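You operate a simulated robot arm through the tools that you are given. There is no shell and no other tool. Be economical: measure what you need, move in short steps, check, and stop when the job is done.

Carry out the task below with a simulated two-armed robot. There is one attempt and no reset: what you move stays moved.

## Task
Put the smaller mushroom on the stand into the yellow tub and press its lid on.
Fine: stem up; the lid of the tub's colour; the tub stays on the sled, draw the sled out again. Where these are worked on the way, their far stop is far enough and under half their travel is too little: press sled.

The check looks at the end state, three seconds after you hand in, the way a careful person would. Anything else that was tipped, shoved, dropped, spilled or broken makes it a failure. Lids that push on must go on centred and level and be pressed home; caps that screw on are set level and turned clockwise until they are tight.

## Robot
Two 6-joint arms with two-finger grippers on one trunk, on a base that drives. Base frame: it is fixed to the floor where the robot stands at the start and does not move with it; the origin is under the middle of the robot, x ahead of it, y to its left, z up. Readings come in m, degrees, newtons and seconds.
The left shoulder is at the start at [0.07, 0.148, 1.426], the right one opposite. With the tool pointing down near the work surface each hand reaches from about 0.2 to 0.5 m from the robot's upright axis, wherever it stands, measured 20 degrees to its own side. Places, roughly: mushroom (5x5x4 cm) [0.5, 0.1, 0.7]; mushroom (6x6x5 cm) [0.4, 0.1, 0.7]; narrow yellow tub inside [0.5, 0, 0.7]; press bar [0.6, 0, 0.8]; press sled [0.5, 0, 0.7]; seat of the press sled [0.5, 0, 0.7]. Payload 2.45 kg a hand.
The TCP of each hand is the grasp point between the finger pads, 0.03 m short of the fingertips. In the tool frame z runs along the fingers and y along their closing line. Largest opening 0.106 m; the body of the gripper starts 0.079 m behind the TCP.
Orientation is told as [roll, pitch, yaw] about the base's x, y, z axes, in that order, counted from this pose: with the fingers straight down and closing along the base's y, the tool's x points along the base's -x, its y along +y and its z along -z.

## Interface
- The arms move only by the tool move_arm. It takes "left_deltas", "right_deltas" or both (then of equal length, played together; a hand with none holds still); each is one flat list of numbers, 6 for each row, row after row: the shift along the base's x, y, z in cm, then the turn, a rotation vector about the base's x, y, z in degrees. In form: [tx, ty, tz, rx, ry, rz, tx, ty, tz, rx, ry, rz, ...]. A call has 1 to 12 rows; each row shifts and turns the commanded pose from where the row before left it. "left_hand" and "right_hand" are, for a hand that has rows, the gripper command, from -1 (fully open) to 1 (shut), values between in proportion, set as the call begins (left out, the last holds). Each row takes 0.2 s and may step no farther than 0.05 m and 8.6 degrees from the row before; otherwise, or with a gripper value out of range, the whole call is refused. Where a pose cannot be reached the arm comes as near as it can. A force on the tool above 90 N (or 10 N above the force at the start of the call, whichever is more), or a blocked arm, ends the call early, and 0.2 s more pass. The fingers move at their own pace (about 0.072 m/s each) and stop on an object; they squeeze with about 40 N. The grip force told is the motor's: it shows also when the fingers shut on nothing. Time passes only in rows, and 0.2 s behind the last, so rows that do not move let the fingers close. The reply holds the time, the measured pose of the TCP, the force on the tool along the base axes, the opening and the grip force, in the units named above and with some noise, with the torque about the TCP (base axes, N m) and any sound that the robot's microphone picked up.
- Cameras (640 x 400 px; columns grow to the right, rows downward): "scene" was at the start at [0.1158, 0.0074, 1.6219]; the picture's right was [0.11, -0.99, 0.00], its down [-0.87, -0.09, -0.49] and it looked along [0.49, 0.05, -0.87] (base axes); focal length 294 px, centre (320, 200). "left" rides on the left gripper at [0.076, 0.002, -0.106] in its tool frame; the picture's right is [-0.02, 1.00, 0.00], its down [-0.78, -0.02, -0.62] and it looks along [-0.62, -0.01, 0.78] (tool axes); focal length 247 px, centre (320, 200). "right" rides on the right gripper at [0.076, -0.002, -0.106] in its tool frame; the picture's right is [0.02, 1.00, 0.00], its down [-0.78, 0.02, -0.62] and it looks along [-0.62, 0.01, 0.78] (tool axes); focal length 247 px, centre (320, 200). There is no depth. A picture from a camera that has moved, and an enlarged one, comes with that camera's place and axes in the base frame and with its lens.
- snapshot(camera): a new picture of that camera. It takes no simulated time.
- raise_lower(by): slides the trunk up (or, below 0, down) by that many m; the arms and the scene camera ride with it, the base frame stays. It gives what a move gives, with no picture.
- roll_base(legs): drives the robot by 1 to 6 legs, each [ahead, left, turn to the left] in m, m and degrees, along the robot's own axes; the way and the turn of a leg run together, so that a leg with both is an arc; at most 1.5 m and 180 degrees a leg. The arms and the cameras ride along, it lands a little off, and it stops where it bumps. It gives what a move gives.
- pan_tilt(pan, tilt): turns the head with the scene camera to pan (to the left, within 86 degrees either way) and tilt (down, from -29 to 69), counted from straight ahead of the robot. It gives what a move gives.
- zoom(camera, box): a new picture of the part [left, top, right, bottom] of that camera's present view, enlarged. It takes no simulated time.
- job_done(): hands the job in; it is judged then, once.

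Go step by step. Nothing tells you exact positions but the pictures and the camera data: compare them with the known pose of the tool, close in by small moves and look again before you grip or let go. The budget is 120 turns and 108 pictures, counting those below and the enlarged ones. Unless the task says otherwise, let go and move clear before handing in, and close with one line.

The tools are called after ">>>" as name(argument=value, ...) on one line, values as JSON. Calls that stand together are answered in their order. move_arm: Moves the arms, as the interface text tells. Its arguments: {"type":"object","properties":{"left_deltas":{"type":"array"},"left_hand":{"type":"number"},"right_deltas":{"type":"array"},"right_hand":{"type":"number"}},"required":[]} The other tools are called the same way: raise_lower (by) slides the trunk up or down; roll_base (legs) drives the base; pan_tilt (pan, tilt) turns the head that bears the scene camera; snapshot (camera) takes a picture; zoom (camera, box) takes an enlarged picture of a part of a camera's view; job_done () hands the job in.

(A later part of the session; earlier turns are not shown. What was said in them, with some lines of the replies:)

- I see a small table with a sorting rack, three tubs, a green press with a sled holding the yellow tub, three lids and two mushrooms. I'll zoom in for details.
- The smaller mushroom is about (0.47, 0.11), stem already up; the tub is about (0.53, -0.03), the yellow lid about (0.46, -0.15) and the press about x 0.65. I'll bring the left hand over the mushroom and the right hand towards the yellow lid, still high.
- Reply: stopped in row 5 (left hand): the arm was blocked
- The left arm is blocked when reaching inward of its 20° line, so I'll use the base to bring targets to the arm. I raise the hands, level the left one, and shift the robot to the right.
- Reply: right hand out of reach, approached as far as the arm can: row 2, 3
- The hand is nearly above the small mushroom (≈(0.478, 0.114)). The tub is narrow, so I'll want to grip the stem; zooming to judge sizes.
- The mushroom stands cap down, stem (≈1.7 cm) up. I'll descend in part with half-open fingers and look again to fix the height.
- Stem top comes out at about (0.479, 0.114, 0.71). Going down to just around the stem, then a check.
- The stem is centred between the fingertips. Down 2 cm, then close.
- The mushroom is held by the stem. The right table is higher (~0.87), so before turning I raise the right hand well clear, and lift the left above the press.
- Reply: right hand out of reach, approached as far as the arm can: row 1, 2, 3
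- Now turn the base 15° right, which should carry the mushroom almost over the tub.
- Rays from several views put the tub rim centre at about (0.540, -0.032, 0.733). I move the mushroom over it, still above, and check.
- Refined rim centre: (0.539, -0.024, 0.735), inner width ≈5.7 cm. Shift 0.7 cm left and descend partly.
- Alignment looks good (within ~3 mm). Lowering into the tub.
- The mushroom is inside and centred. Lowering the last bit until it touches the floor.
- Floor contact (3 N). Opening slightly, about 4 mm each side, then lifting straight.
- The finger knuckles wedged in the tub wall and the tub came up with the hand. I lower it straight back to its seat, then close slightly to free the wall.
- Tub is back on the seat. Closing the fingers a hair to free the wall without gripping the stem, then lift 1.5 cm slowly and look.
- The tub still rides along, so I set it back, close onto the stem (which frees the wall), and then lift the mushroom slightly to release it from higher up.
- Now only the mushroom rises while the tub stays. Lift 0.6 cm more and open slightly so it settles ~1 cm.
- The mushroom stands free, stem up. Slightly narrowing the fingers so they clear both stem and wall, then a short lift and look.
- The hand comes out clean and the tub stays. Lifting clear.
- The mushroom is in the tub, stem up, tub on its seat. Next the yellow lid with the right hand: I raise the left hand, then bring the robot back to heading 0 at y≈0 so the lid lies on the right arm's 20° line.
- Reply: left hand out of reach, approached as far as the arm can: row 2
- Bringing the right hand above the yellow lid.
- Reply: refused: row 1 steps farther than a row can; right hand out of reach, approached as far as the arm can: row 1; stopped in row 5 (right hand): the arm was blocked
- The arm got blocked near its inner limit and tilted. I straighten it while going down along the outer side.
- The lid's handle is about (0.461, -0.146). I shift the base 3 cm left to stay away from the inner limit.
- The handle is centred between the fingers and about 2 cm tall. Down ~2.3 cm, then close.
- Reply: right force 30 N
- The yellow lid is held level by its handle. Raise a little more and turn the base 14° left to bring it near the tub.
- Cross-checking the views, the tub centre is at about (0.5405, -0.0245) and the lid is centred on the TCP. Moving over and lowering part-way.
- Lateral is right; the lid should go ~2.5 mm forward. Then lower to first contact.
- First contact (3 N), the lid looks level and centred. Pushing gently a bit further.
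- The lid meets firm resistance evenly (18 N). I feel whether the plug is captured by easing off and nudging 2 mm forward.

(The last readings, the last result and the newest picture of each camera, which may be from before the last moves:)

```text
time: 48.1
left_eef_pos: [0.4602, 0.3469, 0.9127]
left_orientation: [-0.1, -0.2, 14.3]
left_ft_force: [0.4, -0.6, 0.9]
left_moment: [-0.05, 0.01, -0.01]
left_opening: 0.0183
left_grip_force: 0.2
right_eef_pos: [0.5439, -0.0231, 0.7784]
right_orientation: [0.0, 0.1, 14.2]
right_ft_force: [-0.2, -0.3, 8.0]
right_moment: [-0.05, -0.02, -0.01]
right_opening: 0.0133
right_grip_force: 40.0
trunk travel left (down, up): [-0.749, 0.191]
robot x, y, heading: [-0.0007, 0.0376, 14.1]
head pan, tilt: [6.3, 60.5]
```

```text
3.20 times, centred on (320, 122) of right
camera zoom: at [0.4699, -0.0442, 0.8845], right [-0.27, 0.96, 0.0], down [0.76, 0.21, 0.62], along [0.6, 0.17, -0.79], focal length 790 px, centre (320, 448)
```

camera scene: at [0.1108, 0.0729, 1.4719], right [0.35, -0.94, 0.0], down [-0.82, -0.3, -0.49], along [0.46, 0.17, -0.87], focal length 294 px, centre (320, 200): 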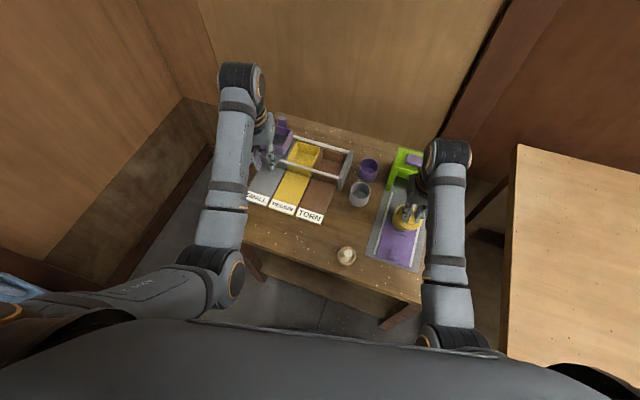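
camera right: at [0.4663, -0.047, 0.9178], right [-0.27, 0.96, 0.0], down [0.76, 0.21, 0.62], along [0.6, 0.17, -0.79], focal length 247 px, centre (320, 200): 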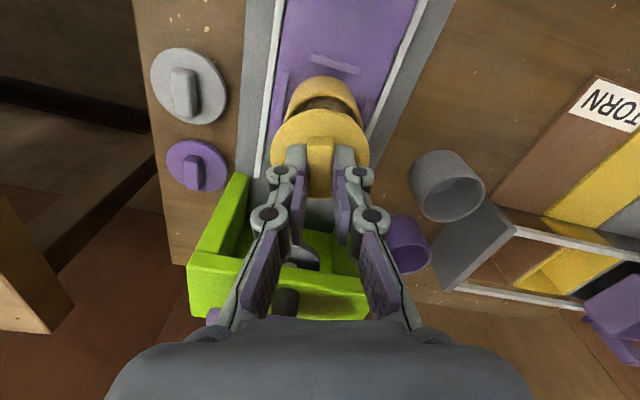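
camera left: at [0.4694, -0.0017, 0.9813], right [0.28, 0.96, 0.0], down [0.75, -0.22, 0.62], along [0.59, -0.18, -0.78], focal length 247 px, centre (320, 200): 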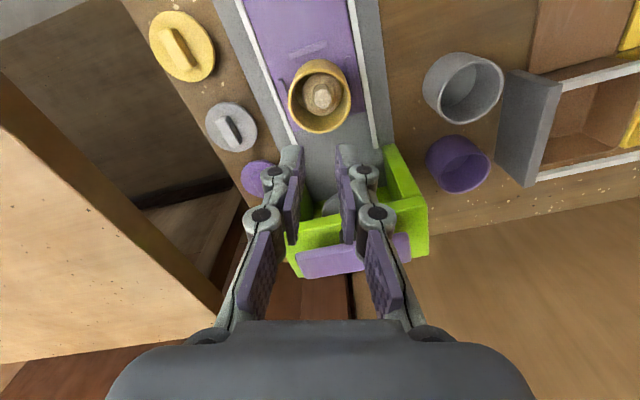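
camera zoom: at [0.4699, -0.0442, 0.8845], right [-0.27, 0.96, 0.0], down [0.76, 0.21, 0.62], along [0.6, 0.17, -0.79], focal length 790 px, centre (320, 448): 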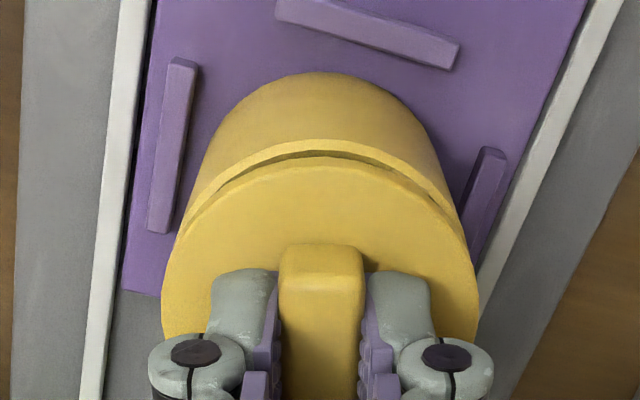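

The tub and sled follow the nudge, so the lid's plug is captured in the rim. Releasing and lifting.

>>> move_arm(right_deltas=[0, 0, 0, 0, 0, 0, 0, 0, 0, 0, 0, 0, 0, 0, 1, 0, 0, 0, 0, 0, 3, 0, 0, 0, -1, 0, 2, 0, 0, 0, 0, 0, 0, 0, 0, 0], right_hand=0.3)

>>> snapshot(camera="right")

>>> zoom(camera="scene", box=[384, 180, 434, 230])

```text
time: 49.5
left_eef_pos: [0.4634, 0.3459, 0.9117]
left_orientation: [-0.2, -0.1, 14.3]
left_ft_force: [-0.6, 1.0, -0.2]
left_moment: [0.02, -0.01, 0.01]
left_opening: 0.0184
left_grip_force: 0.0
right_eef_pos: [0.5353, -0.0234, 0.8385]
right_orientation: [0.0, 0.2, 14.2]
right_ft_force: [0.7, 0.1, 0.1]
right_moment: [0.01, 0.03, 0.01]
right_opening: 0.0373
right_grip_force: 0.1
trunk travel left (down, up): [-0.749, 0.191]
robot x, y, heading: [-0.0004, 0.037, 13.9]
head pan, tilt: [6.3, 60.5]
```

```text
40 pictures are left
camera right: at [0.4612, -0.0439, 0.9432], right [-0.27, 0.96, 0.0], down [0.76, 0.21, 0.62], along [0.6, 0.17, -0.79], focal length 247 px, centre (320, 200)
```

right: 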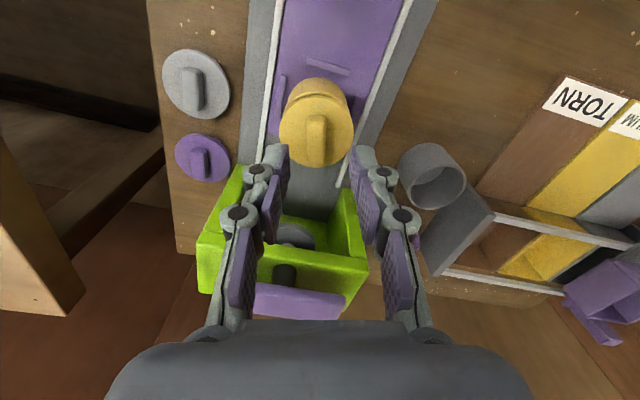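

```text
8.00 times, centred on (409, 205) of scene
camera zoom: at [0.1113, 0.0729, 1.4718], right [0.35, -0.94, 0.0], down [-0.82, -0.3, -0.49], along [0.46, 0.17, -0.87], focal length 2352 px, centre (-392, 160)
```

zoom: 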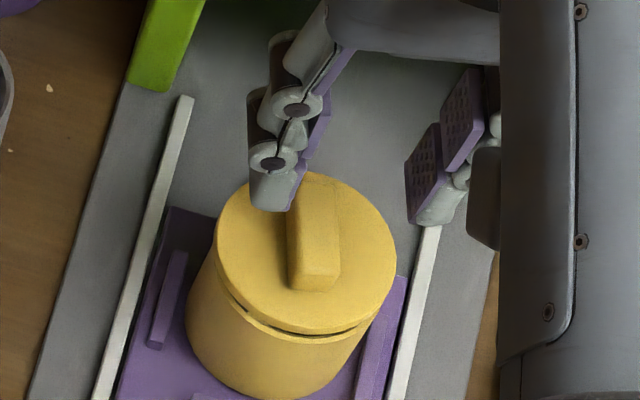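

The lid sits level on the tub. Now to the sled's handle: move back and look down at it.

>>> move_arm(right_deltas=[-3, 0, 0, 0, 0, 0, -3, -0.2, -1, 0, 0, 0, -2, -0.2, -2, 0, 0, 0, -1, 0, -2, 0, 0, 0, 0, 0, 0, 0, 0, 0])

>>> snapshot(camera="right")

```text
time: 50.7
left_eef_pos: [0.4614, 0.346, 0.9109]
left_orientation: [-0.2, -0.1, 14.3]
left_ft_force: [-0.4, 0.1, 0.7]
left_moment: [-0.02, 0.01, -0.01]
left_opening: 0.0187
left_grip_force: 0.1
right_eef_pos: [0.4435, -0.027, 0.7892]
right_orientation: [0.0, 0.3, 14.3]
right_ft_force: [-1.1, -0.1, -0.2]
right_moment: [-0.03, 0.01, 0.02]
right_opening: 0.0369
right_grip_force: 0.1
trunk travel left (down, up): [-0.749, 0.191]
robot x, y, heading: [-0.0006, 0.0355, 14.3]
head pan, tilt: [6.3, 60.5]
```

```text
38 pictures are left
camera right: at [0.3696, -0.0486, 0.8945], right [-0.27, 0.96, 0.0], down [0.76, 0.21, 0.62], along [0.6, 0.17, -0.79], focal length 247 px, centre (320, 200)
```

right: 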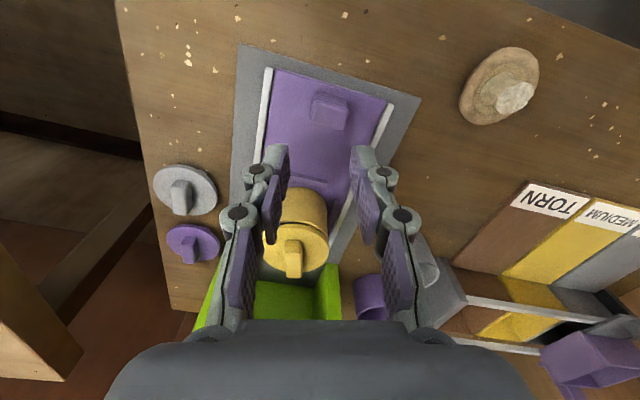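

Handle is about (0.430, -0.026). I square the hand with the sled (yaw to 0), open a bit and go above it.

>>> move_arm(right_deltas=[-0.7, 0.1, -1, 0, 0, -7.1, -0.6, 0, -1, 0, 0, -7.1, 0, 0, -1, 0, 0, 0, 0, 0, 0, 0, 0, 0], right_hand=0)

>>> zoom(camera="right", box=[200, 50, 440, 200])

```text
time: 51.7
left_eef_pos: [0.4613, 0.3448, 0.9128]
left_orientation: [-0.3, -0.1, 14.3]
left_ft_force: [-0.2, 0.0, 0.5]
left_moment: [0.03, 0.0, 0.01]
left_opening: 0.0181
left_grip_force: 0.1
right_eef_pos: [0.4308, -0.0266, 0.7587]
right_orientation: [0.0, 0.2, 0.1]
right_ft_force: [-0.2, 0.7, 0.2]
right_moment: [0.03, -0.01, -0.02]
right_opening: 0.0529
right_grip_force: 0.0
trunk travel left (down, up): [-0.749, 0.191]
robot x, y, heading: [0.0037, 0.041, 13.9]
head pan, tilt: [6.3, 60.5]
```

```text
2.67 times, centred on (320, 125) of right
camera zoom: at [0.3537, -0.0289, 0.8643], right [-0.02, 1.0, 0.0], down [0.79, 0.02, 0.62], along [0.62, 0.01, -0.79], focal length 659 px, centre (320, 400)
```

zoom: 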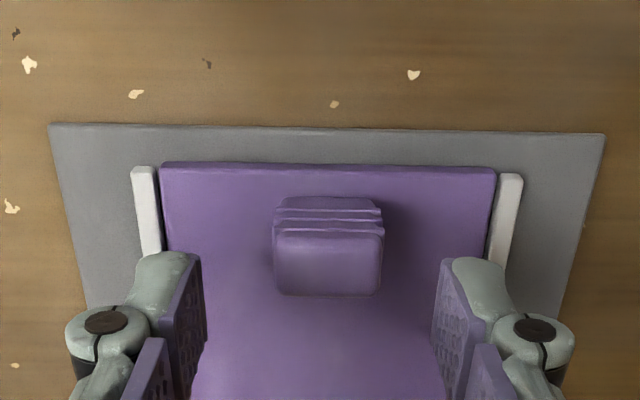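

>>> move_arm(right_deltas=[0, 0.2, -1.5, 0, 0, 0, 0, 0, -1.2, 0, 0, 0, 0, 0, -0.5, 0, 0, 0, 0, 0, 0, 0, 0, 0])

>>> zoom(camera="right", box=[200, 70, 440, 220])

```text
time: 52.7
left_eef_pos: [0.4622, 0.3466, 0.9113]
left_orientation: [-0.2, -0.2, 14.3]
left_ft_force: [-0.4, -0.7, 0.1]
left_moment: [0.0, -0.02, 0.03]
left_opening: 0.0188
left_grip_force: 0.1
right_eef_pos: [0.4307, -0.0247, 0.7246]
right_orientation: [0.1, 0.3, 0.0]
right_ft_force: [0.0, 0.5, -0.1]
right_moment: [-0.01, -0.01, -0.01]
right_opening: 0.0531
right_grip_force: 0.0
trunk travel left (down, up): [-0.749, 0.191]
robot x, y, heading: [-0.0001, 0.0402, 14.1]
head pan, tilt: [6.3, 60.5]
```

```text
2.67 times, centred on (320, 145) of right
camera zoom: at [0.3542, -0.0261, 0.8311], right [-0.02, 1.0, 0.0], down [0.79, 0.02, 0.62], along [0.62, 0.01, -0.79], focal length 659 px, centre (320, 347)
```

zoom: 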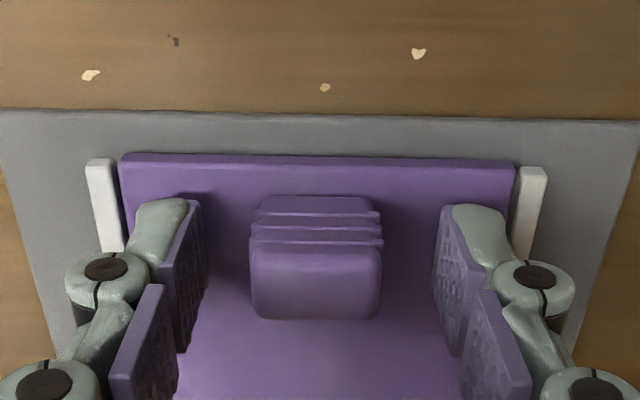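

Closing on the handle and pushing the sled in slowly.

>>> move_arm(right_deltas=[0, 0, 0, 0, 0, 0, 0, 0, 0, 0, 0, 0, 0, 0, 0, 0, 0, 0], right_hand=1)

>>> move_arm(right_deltas=[0.5, 0, 0, 0, 0, 0, 1, 0, 0, 0, 0, 0, 1, 0, 0, 0, 0, 0, 1, 0, 0, 0, 0, 0, 1, 0, 0, 0, 0, 0, 1, 0, 0, 0, 0, 0, 0.5, 0, 0, 0, 0, 0, 0, 0, 0, 0, 0, 0])

>>> snapshot(camera="right")

```text
time: 53.5
left_eef_pos: [0.4626, 0.3453, 0.913]
left_orientation: [-0.2, 0.0, 14.3]
left_ft_force: [0.2, -0.4, -0.3]
left_moment: [0.0, 0.0, 0.03]
left_opening: 0.0187
left_grip_force: 0.0
right_eef_pos: [0.4308, -0.025, 0.7256]
right_orientation: [0.1, 0.2, 0.0]
right_ft_force: [0.2, -5.0, 0.2]
right_moment: [-0.26, 0.03, 0.06]
right_opening: 0.0253
right_grip_force: 45.2
trunk travel left (down, up): [-0.749, 0.191]
robot x, y, heading: [0.0029, 0.0364, 13.9]
head pan, tilt: [6.3, 60.5]
```

```text
time: 55.3
left_eef_pos: [0.4612, 0.3449, 0.9121]
left_orientation: [-0.1, -0.1, 14.3]
left_ft_force: [0.2, -0.1, 0.2]
left_moment: [0.01, 0.0, -0.01]
left_opening: 0.0188
left_grip_force: 0.0
right_eef_pos: [0.4909, -0.0252, 0.725]
right_orientation: [0.0, 0.2, 0.0]
right_ft_force: [-0.1, -7.9, -5.2]
right_moment: [-0.28, -0.4, 0.1]
right_opening: 0.0253
right_grip_force: 45.0
trunk travel left (down, up): [-0.749, 0.191]
robot x, y, heading: [0.0013, 0.0381, 14.1]
head pan, tilt: [6.3, 60.5]
```

```text
35 pictures are left
camera right: at [0.4143, -0.0269, 0.8312], right [-0.02, 1.0, 0.0], down [0.79, 0.02, 0.62], along [0.62, 0.01, -0.79], focal length 247 px, centre (320, 200)
```

right: 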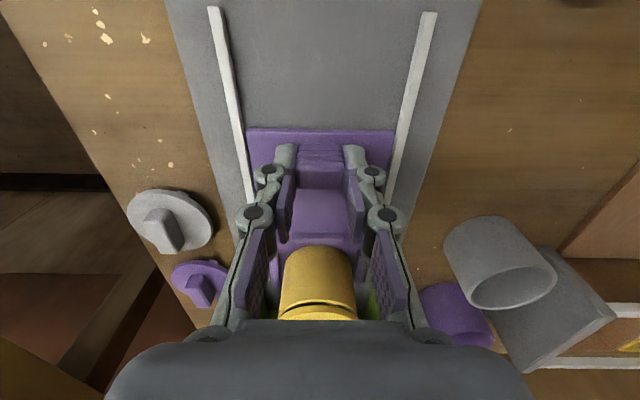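

Sled moves with the hand (6 cm in). Continuing in small steps until the far stop.

>>> move_arm(right_deltas=[0.8, 0, 0, 0, 0, 0, 0.8, 0, 0, 0, 0, 0, 0.8, 0, 0, 0, 0, 0, 0.6, 0, 0, 0, 0, 0, 0, 0, 0, 0, 0, 0])

```text
time: 56.5
left_eef_pos: [0.4625, 0.3449, 0.912]
left_orientation: [-0.1, -0.1, 14.3]
left_ft_force: [0.2, -0.3, 0.6]
left_moment: [0.02, 0.01, -0.01]
left_opening: 0.0183
left_grip_force: 0.1
right_eef_pos: [0.5214, -0.0254, 0.7254]
right_orientation: [0.2, 0.4, 0.0]
right_ft_force: [-0.6, -7.8, -13.2]
right_moment: [-0.15, 0.2, 0.01]
right_opening: 0.0253
right_grip_force: 45.5
trunk travel left (down, up): [-0.749, 0.191]
robot x, y, heading: [0.0, 0.0392, 14.1]
head pan, tilt: [6.3, 60.5]
```

>>> move_arm(right_deltas=[0.5, 0, -0.1, 0, 0, 0, 0.5, 0, 0, 0, 0, 0, 0, 0, 0, 0, 0, 0])

>>> zoom(camera="scene", box=[360, 130, 460, 230])

```text
time: 57.3
left_eef_pos: [0.4631, 0.3451, 0.9133]
left_orientation: [-0.1, -0.1, 14.3]
left_ft_force: [0.1, -0.1, -0.1]
left_moment: [-0.01, 0.02, 0.03]
left_opening: 0.0185
left_grip_force: 0.0
right_eef_pos: [0.5323, -0.0246, 0.726]
right_orientation: [0.1, 0.2, 0.0]
right_ft_force: [0.0, -7.0, -0.7]
right_moment: [-0.19, 1.18, 0.04]
right_opening: 0.0252
right_grip_force: 44.6
trunk travel left (down, up): [-0.749, 0.191]
robot x, y, heading: [-0.0001, 0.0394, 14.2]
head pan, tilt: [6.3, 60.5]
```

```text
4.00 times, centred on (410, 180) of scene
camera zoom: at [0.1113, 0.0717, 1.472], right [0.35, -0.94, 0.0], down [-0.82, -0.3, -0.49], along [0.46, 0.17, -0.87], focal length 1176 px, centre (-40, 280)
```

zoom: 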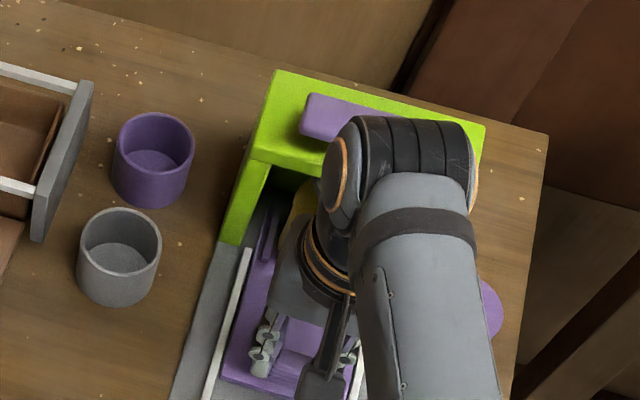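

>>> move_arm(right_deltas=[0.4, 0, 0, 0, 0, 0, 0.4, 0, 0, 0, 0, 0, 0, 0, 0, 0, 0, 0])

```text
time: 58.1
left_eef_pos: [0.4623, 0.3466, 0.9118]
left_orientation: [-0.1, -0.2, 14.3]
left_ft_force: [-0.2, -0.1, -0.1]
left_moment: [0.03, 0.01, -0.01]
left_opening: 0.0188
left_grip_force: 0.1
right_eef_pos: [0.5393, -0.0248, 0.7257]
right_orientation: [0.1, 0.2, 0.0]
right_ft_force: [-5.1, -5.4, -2.7]
right_moment: [-0.09, -0.16, 0.02]
right_opening: 0.0251
right_grip_force: 45.7
trunk travel left (down, up): [-0.749, 0.191]
robot x, y, heading: [-0.0021, 0.0368, 14.1]
head pan, tilt: [6.3, 60.5]
```

>>> move_arm(right_deltas=[0.3, 0, 0, 0, 0, 0, 0.3, 0, 0, 0, 0, 0, 0, 0, 0, 0, 0, 0])

```text
time: 58.9
left_eef_pos: [0.4594, 0.3465, 0.9158]
left_orientation: [-0.2, -0.4, 14.3]
left_ft_force: [-0.1, 0.2, 0.0]
left_moment: [0.01, -0.01, -0.02]
left_opening: 0.0184
left_grip_force: 0.0
right_eef_pos: [0.5396, -0.0262, 0.7245]
right_orientation: [0.0, 0.5, 0.0]
right_ft_force: [-30.0, -6.2, 2.8]
right_moment: [-0.09, 0.53, 0.04]
right_opening: 0.0254
right_grip_force: 45.0
trunk travel left (down, up): [-0.749, 0.191]
robot x, y, heading: [0.0019, 0.0349, 13.8]
head pan, tilt: [6.3, 60.5]
```

Far stop reached (30 N at x=0.540, 11 cm travel), putting the tub at x≈0.65 under the plunger. Relax, let go, and lift.

>>> move_arm(right_deltas=[-0.5, 0, 0, 0, 0, 0, 0, 0, 0, 0, 0, 0])

>>> move_arm(right_deltas=[0, 0, 0, 0, 0, 0, 0, 0, 0, 0, 0, 0, 0, 0, 2, 0, 0, 0, 0, 0, 3, 0, 0, 0, -1, 0, 4, 0, 0, 0, -1, 0, 3, 0, 0, 0, 0, 0, 0, 0, 0, 0], right_hand=0)

>>> snapshot(camera="right")

```text
time: 59.5
left_eef_pos: [0.4608, 0.3471, 0.9126]
left_orientation: [-0.2, -0.2, 14.3]
left_ft_force: [0.4, 0.3, 1.0]
left_moment: [-0.04, 0.05, -0.02]
left_opening: 0.0186
left_grip_force: 0.0
right_eef_pos: [0.5402, -0.0243, 0.726]
right_orientation: [0.0, 0.3, -0.1]
right_ft_force: [-15.9, -5.6, -7.8]
right_moment: [-0.19, 1.23, 0.02]
right_opening: 0.0252
right_grip_force: 45.3
trunk travel left (down, up): [-0.749, 0.191]
robot x, y, heading: [-0.0037, 0.0376, 14.2]
head pan, tilt: [6.3, 60.5]
```

```text
time: 61.1
left_eef_pos: [0.4621, 0.346, 0.9115]
left_orientation: [-0.2, -0.2, 14.2]
left_ft_force: [0.3, -0.1, -0.3]
left_moment: [-0.03, 0.03, 0.0]
left_opening: 0.0184
left_grip_force: 0.0
right_eef_pos: [0.5197, -0.0256, 0.8435]
right_orientation: [0.0, 0.2, 0.0]
right_ft_force: [-0.4, 0.1, 0.6]
right_moment: [-0.03, 0.01, -0.04]
right_opening: 0.053
right_grip_force: 0.1
trunk travel left (down, up): [-0.749, 0.191]
robot x, y, heading: [-0.0013, 0.0349, 14.1]
head pan, tilt: [6.3, 60.5]
```

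```text
33 pictures are left
camera right: at [0.4431, -0.0283, 0.9499], right [-0.02, 1.0, 0.0], down [0.79, 0.02, 0.62], along [0.62, 0.01, -0.79], focal length 247 px, centre (320, 200)
```

right: 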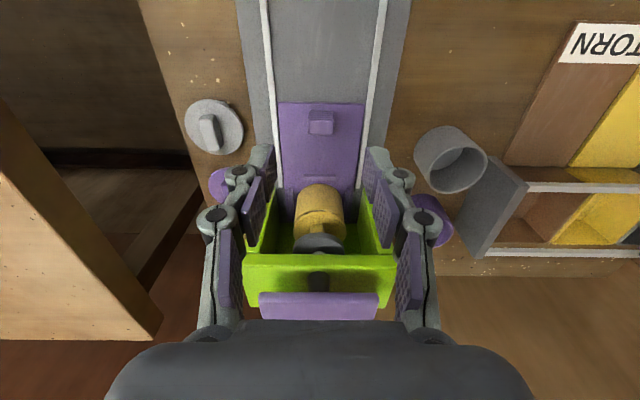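

The sled is fully in with the lidded tub under the plunger. The bar is about (0.655, -0.027, 0.83). I close the fingers and try to reach above it.

>>> move_arm(right_deltas=[1, 0, 3, 0, 0, 0, 2, 0, 3, 0, 0, 0, 3.5, 0, 1, 0, 0, 0, 3.5, 0, 0, 0, 0, 0, 3.5, 0, 0, 0, 0, 0, 0, 0, 0, 0, 0, 0], right_hand=1)

>>> snapshot(camera="right")

```text
time: 62.5
left_eef_pos: [0.4617, 0.3468, 0.9117]
left_orientation: [-0.2, -0.2, 14.3]
left_ft_force: [-0.5, 0.7, -0.4]
left_moment: [-0.01, -0.02, -0.02]
left_opening: 0.0185
left_grip_force: 0.1
right_eef_pos: [0.655, -0.0239, 0.9134]
right_orientation: [0.1, 0.1, -0.1]
right_ft_force: [-0.1, 0.9, 0.5]
right_moment: [0.03, -0.05, -0.04]
right_opening: 0.0
right_grip_force: 28.6
trunk travel left (down, up): [-0.749, 0.191]
robot x, y, heading: [-0.0019, 0.0383, 14.3]
head pan, tilt: [6.3, 60.5]
```

```text
32 pictures are left
camera right: at [0.5789, -0.0259, 1.0198], right [-0.02, 1.0, 0.0], down [0.78, 0.02, 0.62], along [0.62, 0.01, -0.78], focal length 247 px, centre (320, 200)
```

right: 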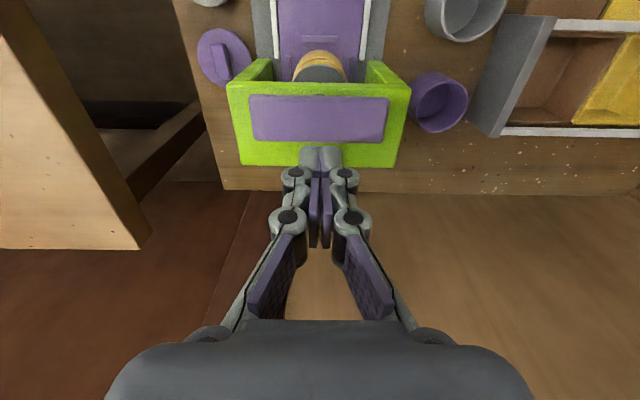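

Bar centre comes out at (0.646, -0.025, 0.839). Align and descend to contact.

>>> move_arm(right_deltas=[-0.9, -0.1, -1.5, 0, 0, 0, 0, 0, -1.5, 0, 0, 0, 0, 0, -0.8, 0, 0, 0, 0, 0, 0, 0, 0, 0])

>>> zoom(camera="right", box=[200, 60, 440, 210])

```text
time: 63.5
left_eef_pos: [0.4616, 0.3453, 0.9121]
left_orientation: [-0.2, -0.1, 14.3]
left_ft_force: [0.4, 0.1, -0.1]
left_moment: [0.04, 0.02, 0.02]
left_opening: 0.0185
left_grip_force: 0.1
right_eef_pos: [0.6471, -0.0244, 0.8757]
right_orientation: [0.0, 0.2, 0.0]
right_ft_force: [0.2, 0.5, -1.0]
right_moment: [0.0, 0.0, -0.02]
right_opening: 0.0002
right_grip_force: 28.4
trunk travel left (down, up): [-0.749, 0.191]
robot x, y, heading: [-0.0003, 0.0379, 14.1]
head pan, tilt: [6.3, 60.5]
```

```text
2.67 times, centred on (320, 135) of right
camera zoom: at [0.5702, -0.0266, 0.9821], right [-0.02, 1.0, 0.0], down [0.79, 0.02, 0.62], along [0.62, 0.01, -0.79], focal length 659 px, centre (320, 373)
```

zoom: 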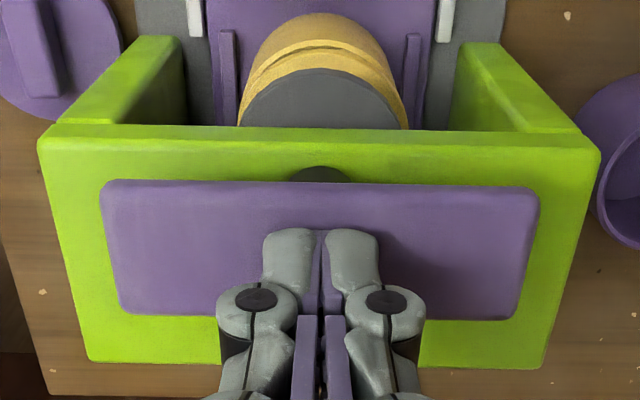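

Fingertips are over the bar's centre. Pressing down in steps.

>>> move_arm(right_deltas=[0, 0, -0.5, 0, 0, 0, 0, 0, -0.5, 0, 0, 0, 0, 0, -0.5, 0, 0, 0, 0, 0, 0, 0, 0, 0])

```text
time: 64.5
left_eef_pos: [0.4606, 0.346, 0.9113]
left_orientation: [-0.2, -0.1, 14.3]
left_ft_force: [0.4, -0.7, 0.2]
left_moment: [0.02, 0.02, 0.04]
left_opening: 0.0184
left_grip_force: 0.1
right_eef_pos: [0.6469, -0.0255, 0.8638]
right_orientation: [0.0, 0.2, -0.1]
right_ft_force: [-0.2, 0.8, 3.3]
right_moment: [-0.01, 0.02, 0.0]
right_opening: 0.006
right_grip_force: 28.8
trunk travel left (down, up): [-0.749, 0.191]
robot x, y, heading: [0.0018, 0.0389, 14.2]
head pan, tilt: [6.3, 60.5]
```

>>> move_arm(right_deltas=[0, 0, -0.5, 0, 0, 0, 0, 0, -0.5, 0, 0, 0, 0, 0, 0, 0, 0, 0])

```text
time: 65.3
left_eef_pos: [0.4585, 0.3477, 0.9144]
left_orientation: [-0.3, -0.3, 14.4]
left_ft_force: [-0.6, 0.2, -0.1]
left_moment: [-0.03, -0.01, 0.02]
left_opening: 0.0185
left_grip_force: 0.1
right_eef_pos: [0.6471, -0.0251, 0.8584]
right_orientation: [0.1, -0.5, 0.1]
right_ft_force: [3.8, -0.9, 31.6]
right_moment: [-0.01, 0.08, 0.08]
right_opening: 0.0063
right_grip_force: 28.5
trunk travel left (down, up): [-0.749, 0.191]
robot x, y, heading: [0.0004, 0.0375, 14.0]
head pan, tilt: [6.3, 60.5]
```

The plunger has met the lid. Pressing harder.

>>> move_arm(right_deltas=[0, 0, -0.5, 0, 0, 0, 0, 0, -0.5, 0, 0, 0, 0, 0, 0, 0, 0, 0])

```text
time: 66.1
left_eef_pos: [0.4548, 0.3461, 0.9169]
left_orientation: [-0.3, -0.6, 14.3]
left_ft_force: [0.8, 0.6, 0.1]
left_moment: [-0.02, -0.01, 0.02]
left_opening: 0.0186
left_grip_force: 0.0
right_eef_pos: [0.6459, -0.0242, 0.857]
right_orientation: [0.2, -1.4, 0.0]
right_ft_force: [-1.2, -8.6, 67.8]
right_moment: [-0.27, 0.67, 0.14]
right_opening: 0.0061
right_grip_force: 28.6
trunk travel left (down, up): [-0.749, 0.191]
robot x, y, heading: [-0.0023, 0.0358, 14.4]
head pan, tilt: [6.3, 60.5]
```

>>> move_arm(right_deltas=[0, 0, -0.4, 0, 0, 0, 0, 0, 0, 0, 0, 0])

>>> zoom(camera="right", box=[200, 60, 440, 210])

```text
time: 66.7
left_eef_pos: [0.4518, 0.3457, 0.9186]
left_orientation: [-0.2, -0.8, 14.4]
left_ft_force: [-0.7, 0.1, 0.5]
left_moment: [0.02, 0.0, 0.0]
left_opening: 0.0185
left_grip_force: 0.1
right_eef_pos: [0.6462, -0.0253, 0.8567]
right_orientation: [0.3, -1.8, 0.0]
right_ft_force: [-2.7, -12.9, 83.2]
right_moment: [-0.38, 0.93, 0.08]
right_opening: 0.006
right_grip_force: 28.8
trunk travel left (down, up): [-0.749, 0.191]
robot x, y, heading: [-0.0005, 0.0364, 14.3]
head pan, tilt: [6.3, 60.5]
```

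```text
2.67 times, centred on (320, 135) of right
camera zoom: at [0.5652, -0.0274, 0.9599], right [-0.02, 1.0, 0.0], down [0.76, 0.01, 0.65], along [0.65, 0.02, -0.76], focal length 659 px, centre (320, 373)
```

zoom: 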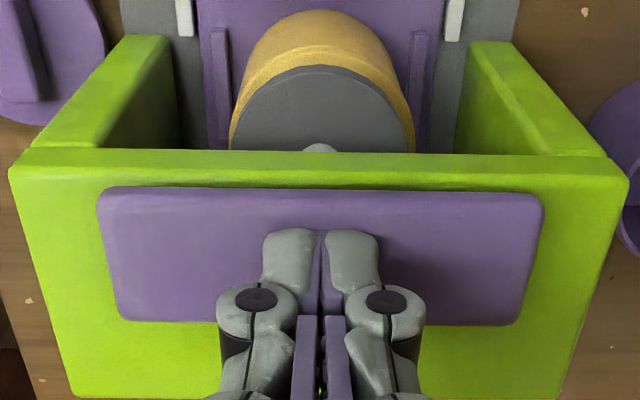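

The bar now looks flush with the frame, i.e. at its stop. Checking the lid gap.

>>> zoom(camera="right", box=[280, 56, 360, 120])

```text
6.25 times, centred on (320, 88) of right
camera zoom: at [0.5652, -0.0274, 0.9599], right [-0.02, 1.0, 0.0], down [0.76, 0.01, 0.65], along [0.65, 0.02, -0.76], focal length 1544 px, centre (320, 900)
```

zoom: 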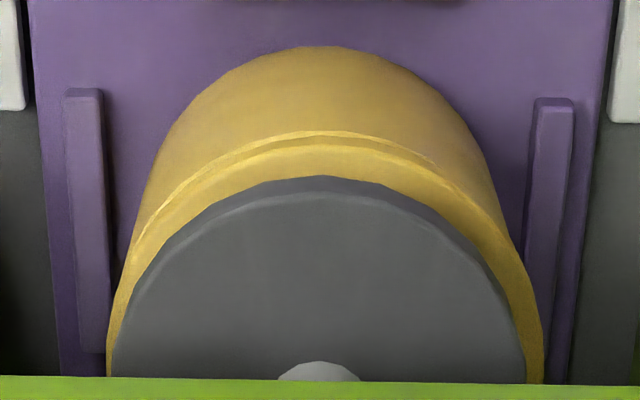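

The dark gap is gone: lid is flush on the rim. Releasing the bar and lifting.

>>> move_arm(right_deltas=[0, 0, 1, 0, 0, 0, 0, 0, 1, 0, 0, 0, 0, 0, 1.5, 0, 0, 0, 0, 0, 2.5, 0, 0, 0, 0, 0, 0, 0, 0, 0])

>>> zoom(camera="right", box=[200, 40, 440, 190])

```text
time: 67.9
left_eef_pos: [0.4618, 0.3466, 0.9108]
left_orientation: [-0.2, -0.1, 14.3]
left_ft_force: [0.3, -0.1, -0.2]
left_moment: [0.0, 0.02, 0.0]
left_opening: 0.0185
left_grip_force: 0.1
right_eef_pos: [0.6459, -0.0238, 0.8981]
right_orientation: [0.1, 0.3, 0.0]
right_ft_force: [0.9, -0.5, -0.5]
right_moment: [0.02, 0.02, 0.0]
right_opening: 0.0002
right_grip_force: 28.8
trunk travel left (down, up): [-0.749, 0.191]
robot x, y, heading: [0.0011, 0.0367, 14.1]
head pan, tilt: [6.3, 60.5]
```

```text
2.67 times, centred on (320, 115) of right
camera zoom: at [0.5695, -0.0268, 1.0034], right [-0.02, 1.0, 0.0], down [0.79, 0.02, 0.62], along [0.62, 0.01, -0.79], focal length 659 px, centre (320, 427)
```

zoom: 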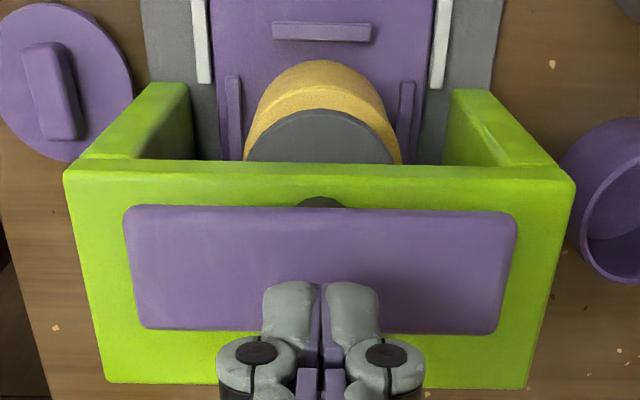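

The bar sprang back up. Now back to the sled handle at x≈0.54 to draw it out.

>>> move_arm(right_deltas=[-3.5, 0, 0, 0, 0, 0, -3.5, 0, 0, 0, 0, 0, -3.6, 0, -2, 0, 0, 0, 0, -0.1, -4, 0, 0, 0, 0, 0, -4, 0, 0, 0, 0, 0, 0, 0, 0, 0], right_hand=0)

>>> snapshot(camera="right")

```text
time: 69.3
left_eef_pos: [0.4614, 0.3459, 0.9129]
left_orientation: [-0.2, -0.2, 14.4]
left_ft_force: [0.3, -0.2, -1.3]
left_moment: [-0.01, 0.0, -0.03]
left_opening: 0.0182
left_grip_force: 0.0
right_eef_pos: [0.5409, -0.0262, 0.7991]
right_orientation: [0.1, 0.2, 0.0]
right_ft_force: [0.0, 0.6, -0.4]
right_moment: [0.01, 0.0, -0.03]
right_opening: 0.053
right_grip_force: 0.1
trunk travel left (down, up): [-0.749, 0.191]
robot x, y, heading: [-0.0001, 0.0366, 14.1]
head pan, tilt: [6.3, 60.5]
```

```text
27 pictures are left
camera right: at [0.4635, -0.0283, 0.9036], right [-0.02, 1.0, 0.0], down [0.78, 0.02, 0.62], along [0.62, 0.01, -0.79], focal length 247 px, centre (320, 200)
```

right: 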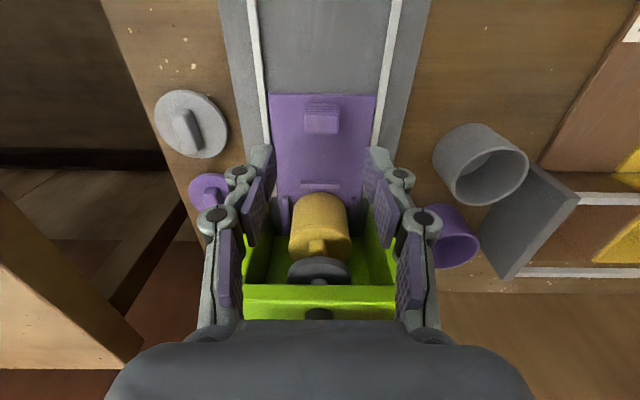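

Lid is flush on the tub. Descending onto the handle and gripping.

>>> move_arm(right_deltas=[0, 0.1, -3, 0, 0, 0, 0, 0, -3, 0, 0, 0, 0, 0, -1.3, 0, 0, 0, 0, 0, 0, 0, 0, 0])

>>> zoom(camera="right", box=[200, 70, 440, 220])

```text
time: 70.3
left_eef_pos: [0.4623, 0.3459, 0.9126]
left_orientation: [-0.2, -0.1, 14.4]
left_ft_force: [0.4, -0.1, 0.1]
left_moment: [0.02, -0.01, -0.01]
left_opening: 0.0186
left_grip_force: 0.1
right_eef_pos: [0.5417, -0.0233, 0.7238]
right_orientation: [0.1, 0.2, 0.0]
right_ft_force: [1.0, 0.5, 0.5]
right_moment: [0.04, 0.04, -0.01]
right_opening: 0.0531
right_grip_force: 0.2
trunk travel left (down, up): [-0.749, 0.191]
robot x, y, heading: [0.0012, 0.0392, 13.9]
head pan, tilt: [6.3, 60.5]
```

```text
2.67 times, centred on (320, 145) of right
camera zoom: at [0.4643, -0.0263, 0.8298], right [-0.02, 1.0, 0.0], down [0.79, 0.02, 0.62], along [0.62, 0.01, -0.79], focal length 659 px, centre (320, 347)
```

zoom: 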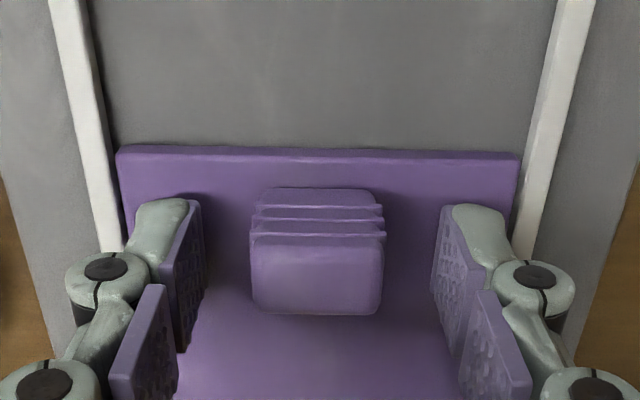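

>>> move_arm(right_deltas=[0, 0, 0, 0, 0, 0, 0, 0, 0, 0, 0, 0, 0, 0, 0, 0, 0, 0], right_hand=1)

>>> move_arm(right_deltas=[-0.5, 0, 0, 0, 0, 0, -1, 0, 0, 0, 0, 0, -1, 0, 0, 0, 0, 0, -1, 0, 0, 0, 0, 0, -1, 0, 0, 0, 0, 0, -1, 0, 0, 0, 0, 0, -1, 0, 0, 0, 0, 0, -1, 0, 0, 0, 0, 0, -1, 0, 0, 0, 0, 0, -1, 0, 0, 0, 0, 0, -0.5, 0, 0, 0, 0, 0, 0, 0, 0, 0, 0, 0])

```text
time: 71.1
left_eef_pos: [0.4628, 0.3463, 0.912]
left_orientation: [-0.2, 0.0, 14.3]
left_ft_force: [1.1, 0.3, 0.8]
left_moment: [-0.01, -0.01, 0.0]
left_opening: 0.0189
left_grip_force: 0.1
right_eef_pos: [0.5414, -0.0245, 0.7238]
right_orientation: [-0.1, 0.2, 0.0]
right_ft_force: [-0.3, -2.6, -0.2]
right_moment: [-0.12, -0.08, 0.01]
right_opening: 0.0253
right_grip_force: 45.1
trunk travel left (down, up): [-0.749, 0.191]
robot x, y, heading: [0.0028, 0.0402, 14.0]
head pan, tilt: [6.3, 60.5]
```

```text
time: 73.7
left_eef_pos: [0.463, 0.3468, 0.9111]
left_orientation: [-0.2, 0.0, 14.3]
left_ft_force: [0.2, 0.5, 0.3]
left_moment: [0.01, 0.0, 0.0]
left_opening: 0.0185
left_grip_force: 0.0
right_eef_pos: [0.442, -0.0253, 0.7242]
right_orientation: [0.0, 0.4, 0.0]
right_ft_force: [0.4, -1.9, -14.5]
right_moment: [-0.12, -0.29, 0.09]
right_opening: 0.0251
right_grip_force: 44.7
trunk travel left (down, up): [-0.749, 0.191]
robot x, y, heading: [0.0005, 0.0369, 13.8]
head pan, tilt: [6.3, 60.5]
```

Nearly out. The last centimetre in small steps.

>>> move_arm(right_deltas=[-0.5, 0, -0.1, 0, 0, 0, -0.5, 0, 0, 0, 0, 0, -0.2, 0, 0, 0, 0, 0, 0, 0, 0, 0, 0, 0])

```text
time: 74.7
left_eef_pos: [0.4623, 0.3458, 0.9118]
left_orientation: [-0.2, 0.0, 14.4]
left_ft_force: [-0.5, -0.1, 0.3]
left_moment: [-0.01, 0.01, -0.01]
left_opening: 0.0184
left_grip_force: 0.0
right_eef_pos: [0.4307, -0.025, 0.7247]
right_orientation: [0.1, -0.1, 0.0]
right_ft_force: [11.3, -2.4, 4.4]
right_moment: [-0.03, 0.38, 0.04]
right_opening: 0.0254
right_grip_force: 44.8
trunk travel left (down, up): [-0.749, 0.191]
robot x, y, heading: [0.0035, 0.0368, 14.4]
head pan, tilt: [6.3, 60.5]
```

Outer stop felt (11 N) at the original place. Relax, let go, rise.

>>> move_arm(right_deltas=[0.1, 0, 0, 0, 0, 0, 0, 0, 0, 0, 0, 0])

>>> move_arm(right_deltas=[0, 0, 0, 0, 0, 0, 0, 0, 0, 0, 0, 0, 0, 0, 2, 0, 0, 0, 0, 0, 3, 0, 0, 0, 0, 0, 2, 0, 0, 0, 0, 0, 0, 0, 0, 0], right_hand=0)

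>>> snapshot(camera="right")

>>> zoom(camera="right", box=[260, 170, 380, 290])

```text
time: 75.3
left_eef_pos: [0.4624, 0.3464, 0.9122]
left_orientation: [-0.2, -0.1, 14.4]
left_ft_force: [1.1, -0.1, -0.1]
left_moment: [0.0, -0.01, 0.0]
left_opening: 0.0183
left_grip_force: 0.0
right_eef_pos: [0.4313, -0.0238, 0.7235]
right_orientation: [0.1, 0.0, 0.1]
right_ft_force: [11.3, -0.1, 6.4]
right_moment: [0.0, -1.5, 0.04]
right_opening: 0.0252
right_grip_force: 45.0
trunk travel left (down, up): [-0.749, 0.191]
robot x, y, heading: [0.0019, 0.0385, 14.0]
head pan, tilt: [6.3, 60.5]
```

```text
time: 76.7
left_eef_pos: [0.4617, 0.3454, 0.9129]
left_orientation: [-0.2, -0.1, 14.3]
left_ft_force: [-0.1, -0.2, 0.1]
left_moment: [-0.01, 0.02, -0.02]
left_opening: 0.0183
left_grip_force: 0.0
right_eef_pos: [0.4286, -0.0274, 0.7934]
right_orientation: [-0.5, 0.2, 0.1]
right_ft_force: [-0.2, 0.2, -1.4]
right_moment: [0.02, 0.0, -0.01]
right_opening: 0.0529
right_grip_force: 0.0
trunk travel left (down, up): [-0.749, 0.191]
robot x, y, heading: [-0.0036, 0.0362, 13.7]
head pan, tilt: [6.3, 60.5]
```

```text
25 pictures are left
camera right: at [0.3521, -0.0293, 0.8986], right [-0.02, 1.0, -0.01], down [0.79, 0.02, 0.62], along [0.62, 0.01, -0.79], focal length 247 px, centre (320, 200)
```

right: 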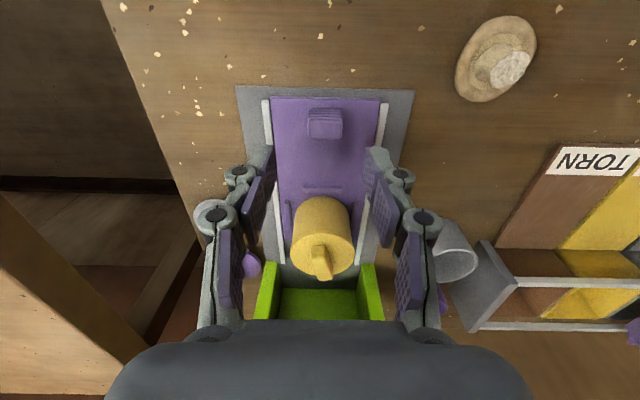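

```text
3.33 times, centred on (320, 230) of right
camera zoom: at [0.3521, -0.0293, 0.8986], right [-0.02, 1.0, -0.01], down [0.79, 0.02, 0.62], along [0.62, 0.01, -0.79], focal length 823 px, centre (320, 100)
```

zoom: 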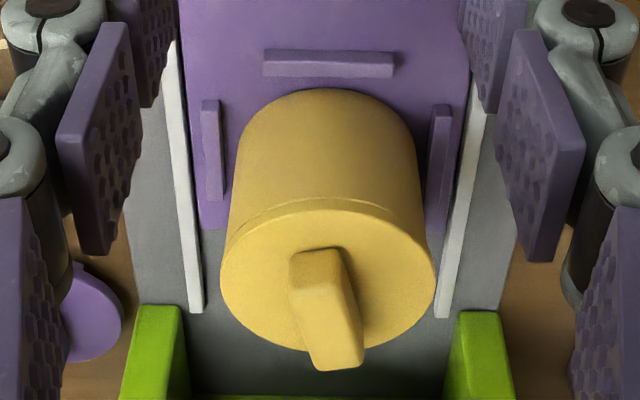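

>>> zoom(camera="scene", box=[370, 150, 450, 250])

```text
4.00 times, centred on (410, 200) of scene
camera zoom: at [0.1107, 0.073, 1.4719], right [0.35, -0.94, 0.0], down [-0.82, -0.3, -0.49], along [0.46, 0.17, -0.87], focal length 1176 px, centre (-40, 200)
```

zoom: 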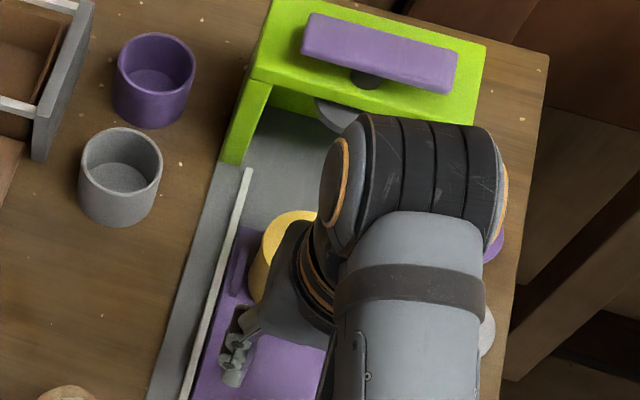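

Backing the base off 0.2 m to clear both hands and to view the final state.

>>> roll_base(legs=[[-0.2, 0, 0]])

>>> snapshot(camera="scene")

>>> snapshot(camera="right")

```text
time: 78.3
left_eef_pos: [0.272, 0.2988, 0.9111]
left_orientation: [-0.2, 0.0, 14.3]
left_ft_force: [-0.3, 0.0, -0.7]
left_moment: [-0.02, -0.01, -0.01]
left_opening: 0.0188
left_grip_force: 0.1
right_eef_pos: [0.2407, -0.075, 0.7943]
right_orientation: [-0.4, 0.0, 0.1]
right_ft_force: [-0.9, 0.4, -0.9]
right_moment: [0.01, 0.0, 0.0]
right_opening: 0.0531
right_grip_force: 0.1
trunk travel left (down, up): [-0.749, 0.191]
robot x, y, heading: [-0.1915, -0.0138, 13.9]
head pan, tilt: [6.3, 60.5]
```

```text
22 pictures are left
camera scene: at [-0.0794, 0.0253, 1.4718], right [0.35, -0.94, 0.0], down [-0.82, -0.3, -0.49], along [0.46, 0.17, -0.87], focal length 294 px, centre (320, 200)
```

scene: 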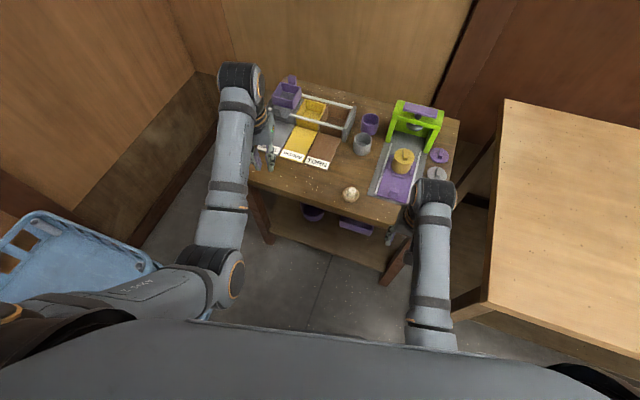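

```text
21 pictures are left
camera right: at [0.1633, -0.0766, 0.8994], right [-0.02, 1.0, -0.01], down [0.78, 0.02, 0.62], along [0.62, 0.01, -0.78], focal length 247 px, centre (320, 200)
```

right: 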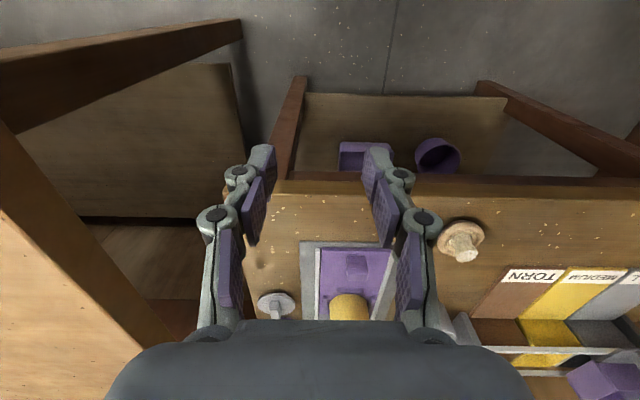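

>>> zoom(camera="scene", box=[340, 90, 470, 210])

>>> zoom(camera="scene", box=[385, 140, 425, 180])

```text
3.33 times, centred on (405, 150) of scene
camera zoom: at [-0.0794, 0.0253, 1.4718], right [0.35, -0.94, 0.0], down [-0.82, -0.3, -0.49], along [0.46, 0.17, -0.87], focal length 980 px, centre (37, 367)
```

zoom: 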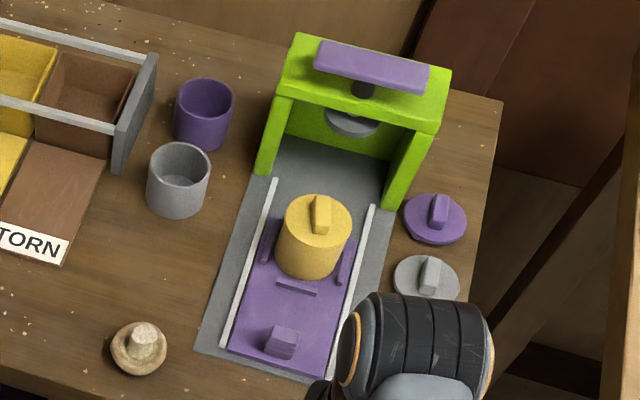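

```text
10.00 times, centred on (405, 160) of scene
camera zoom: at [-0.0794, 0.0253, 1.4718], right [0.35, -0.94, 0.0], down [-0.82, -0.3, -0.49], along [0.46, 0.17, -0.87], focal length 2940 px, centre (-530, 600)
```

zoom: 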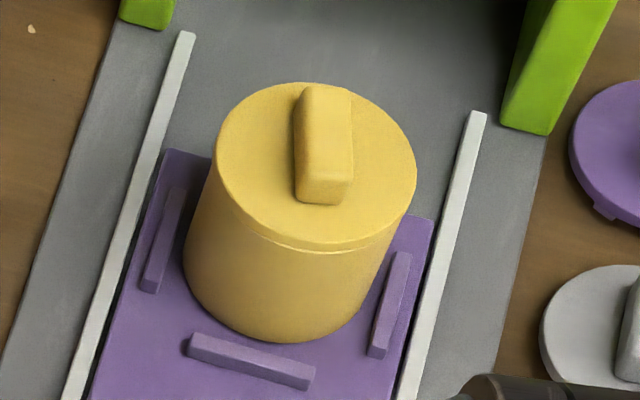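

The lid is flush, level and centred, the tub stands in its seat on the drawn-out sled, nothing else has been disturbed and both hands are clear. Handing in.

>>> job_done()

```text
The job is handed in.
```

The smaller mushroom is in the yellow tub, stem up. The yellow lid is pressed on flush and level, and the tub is on the sled, which is drawn out again.
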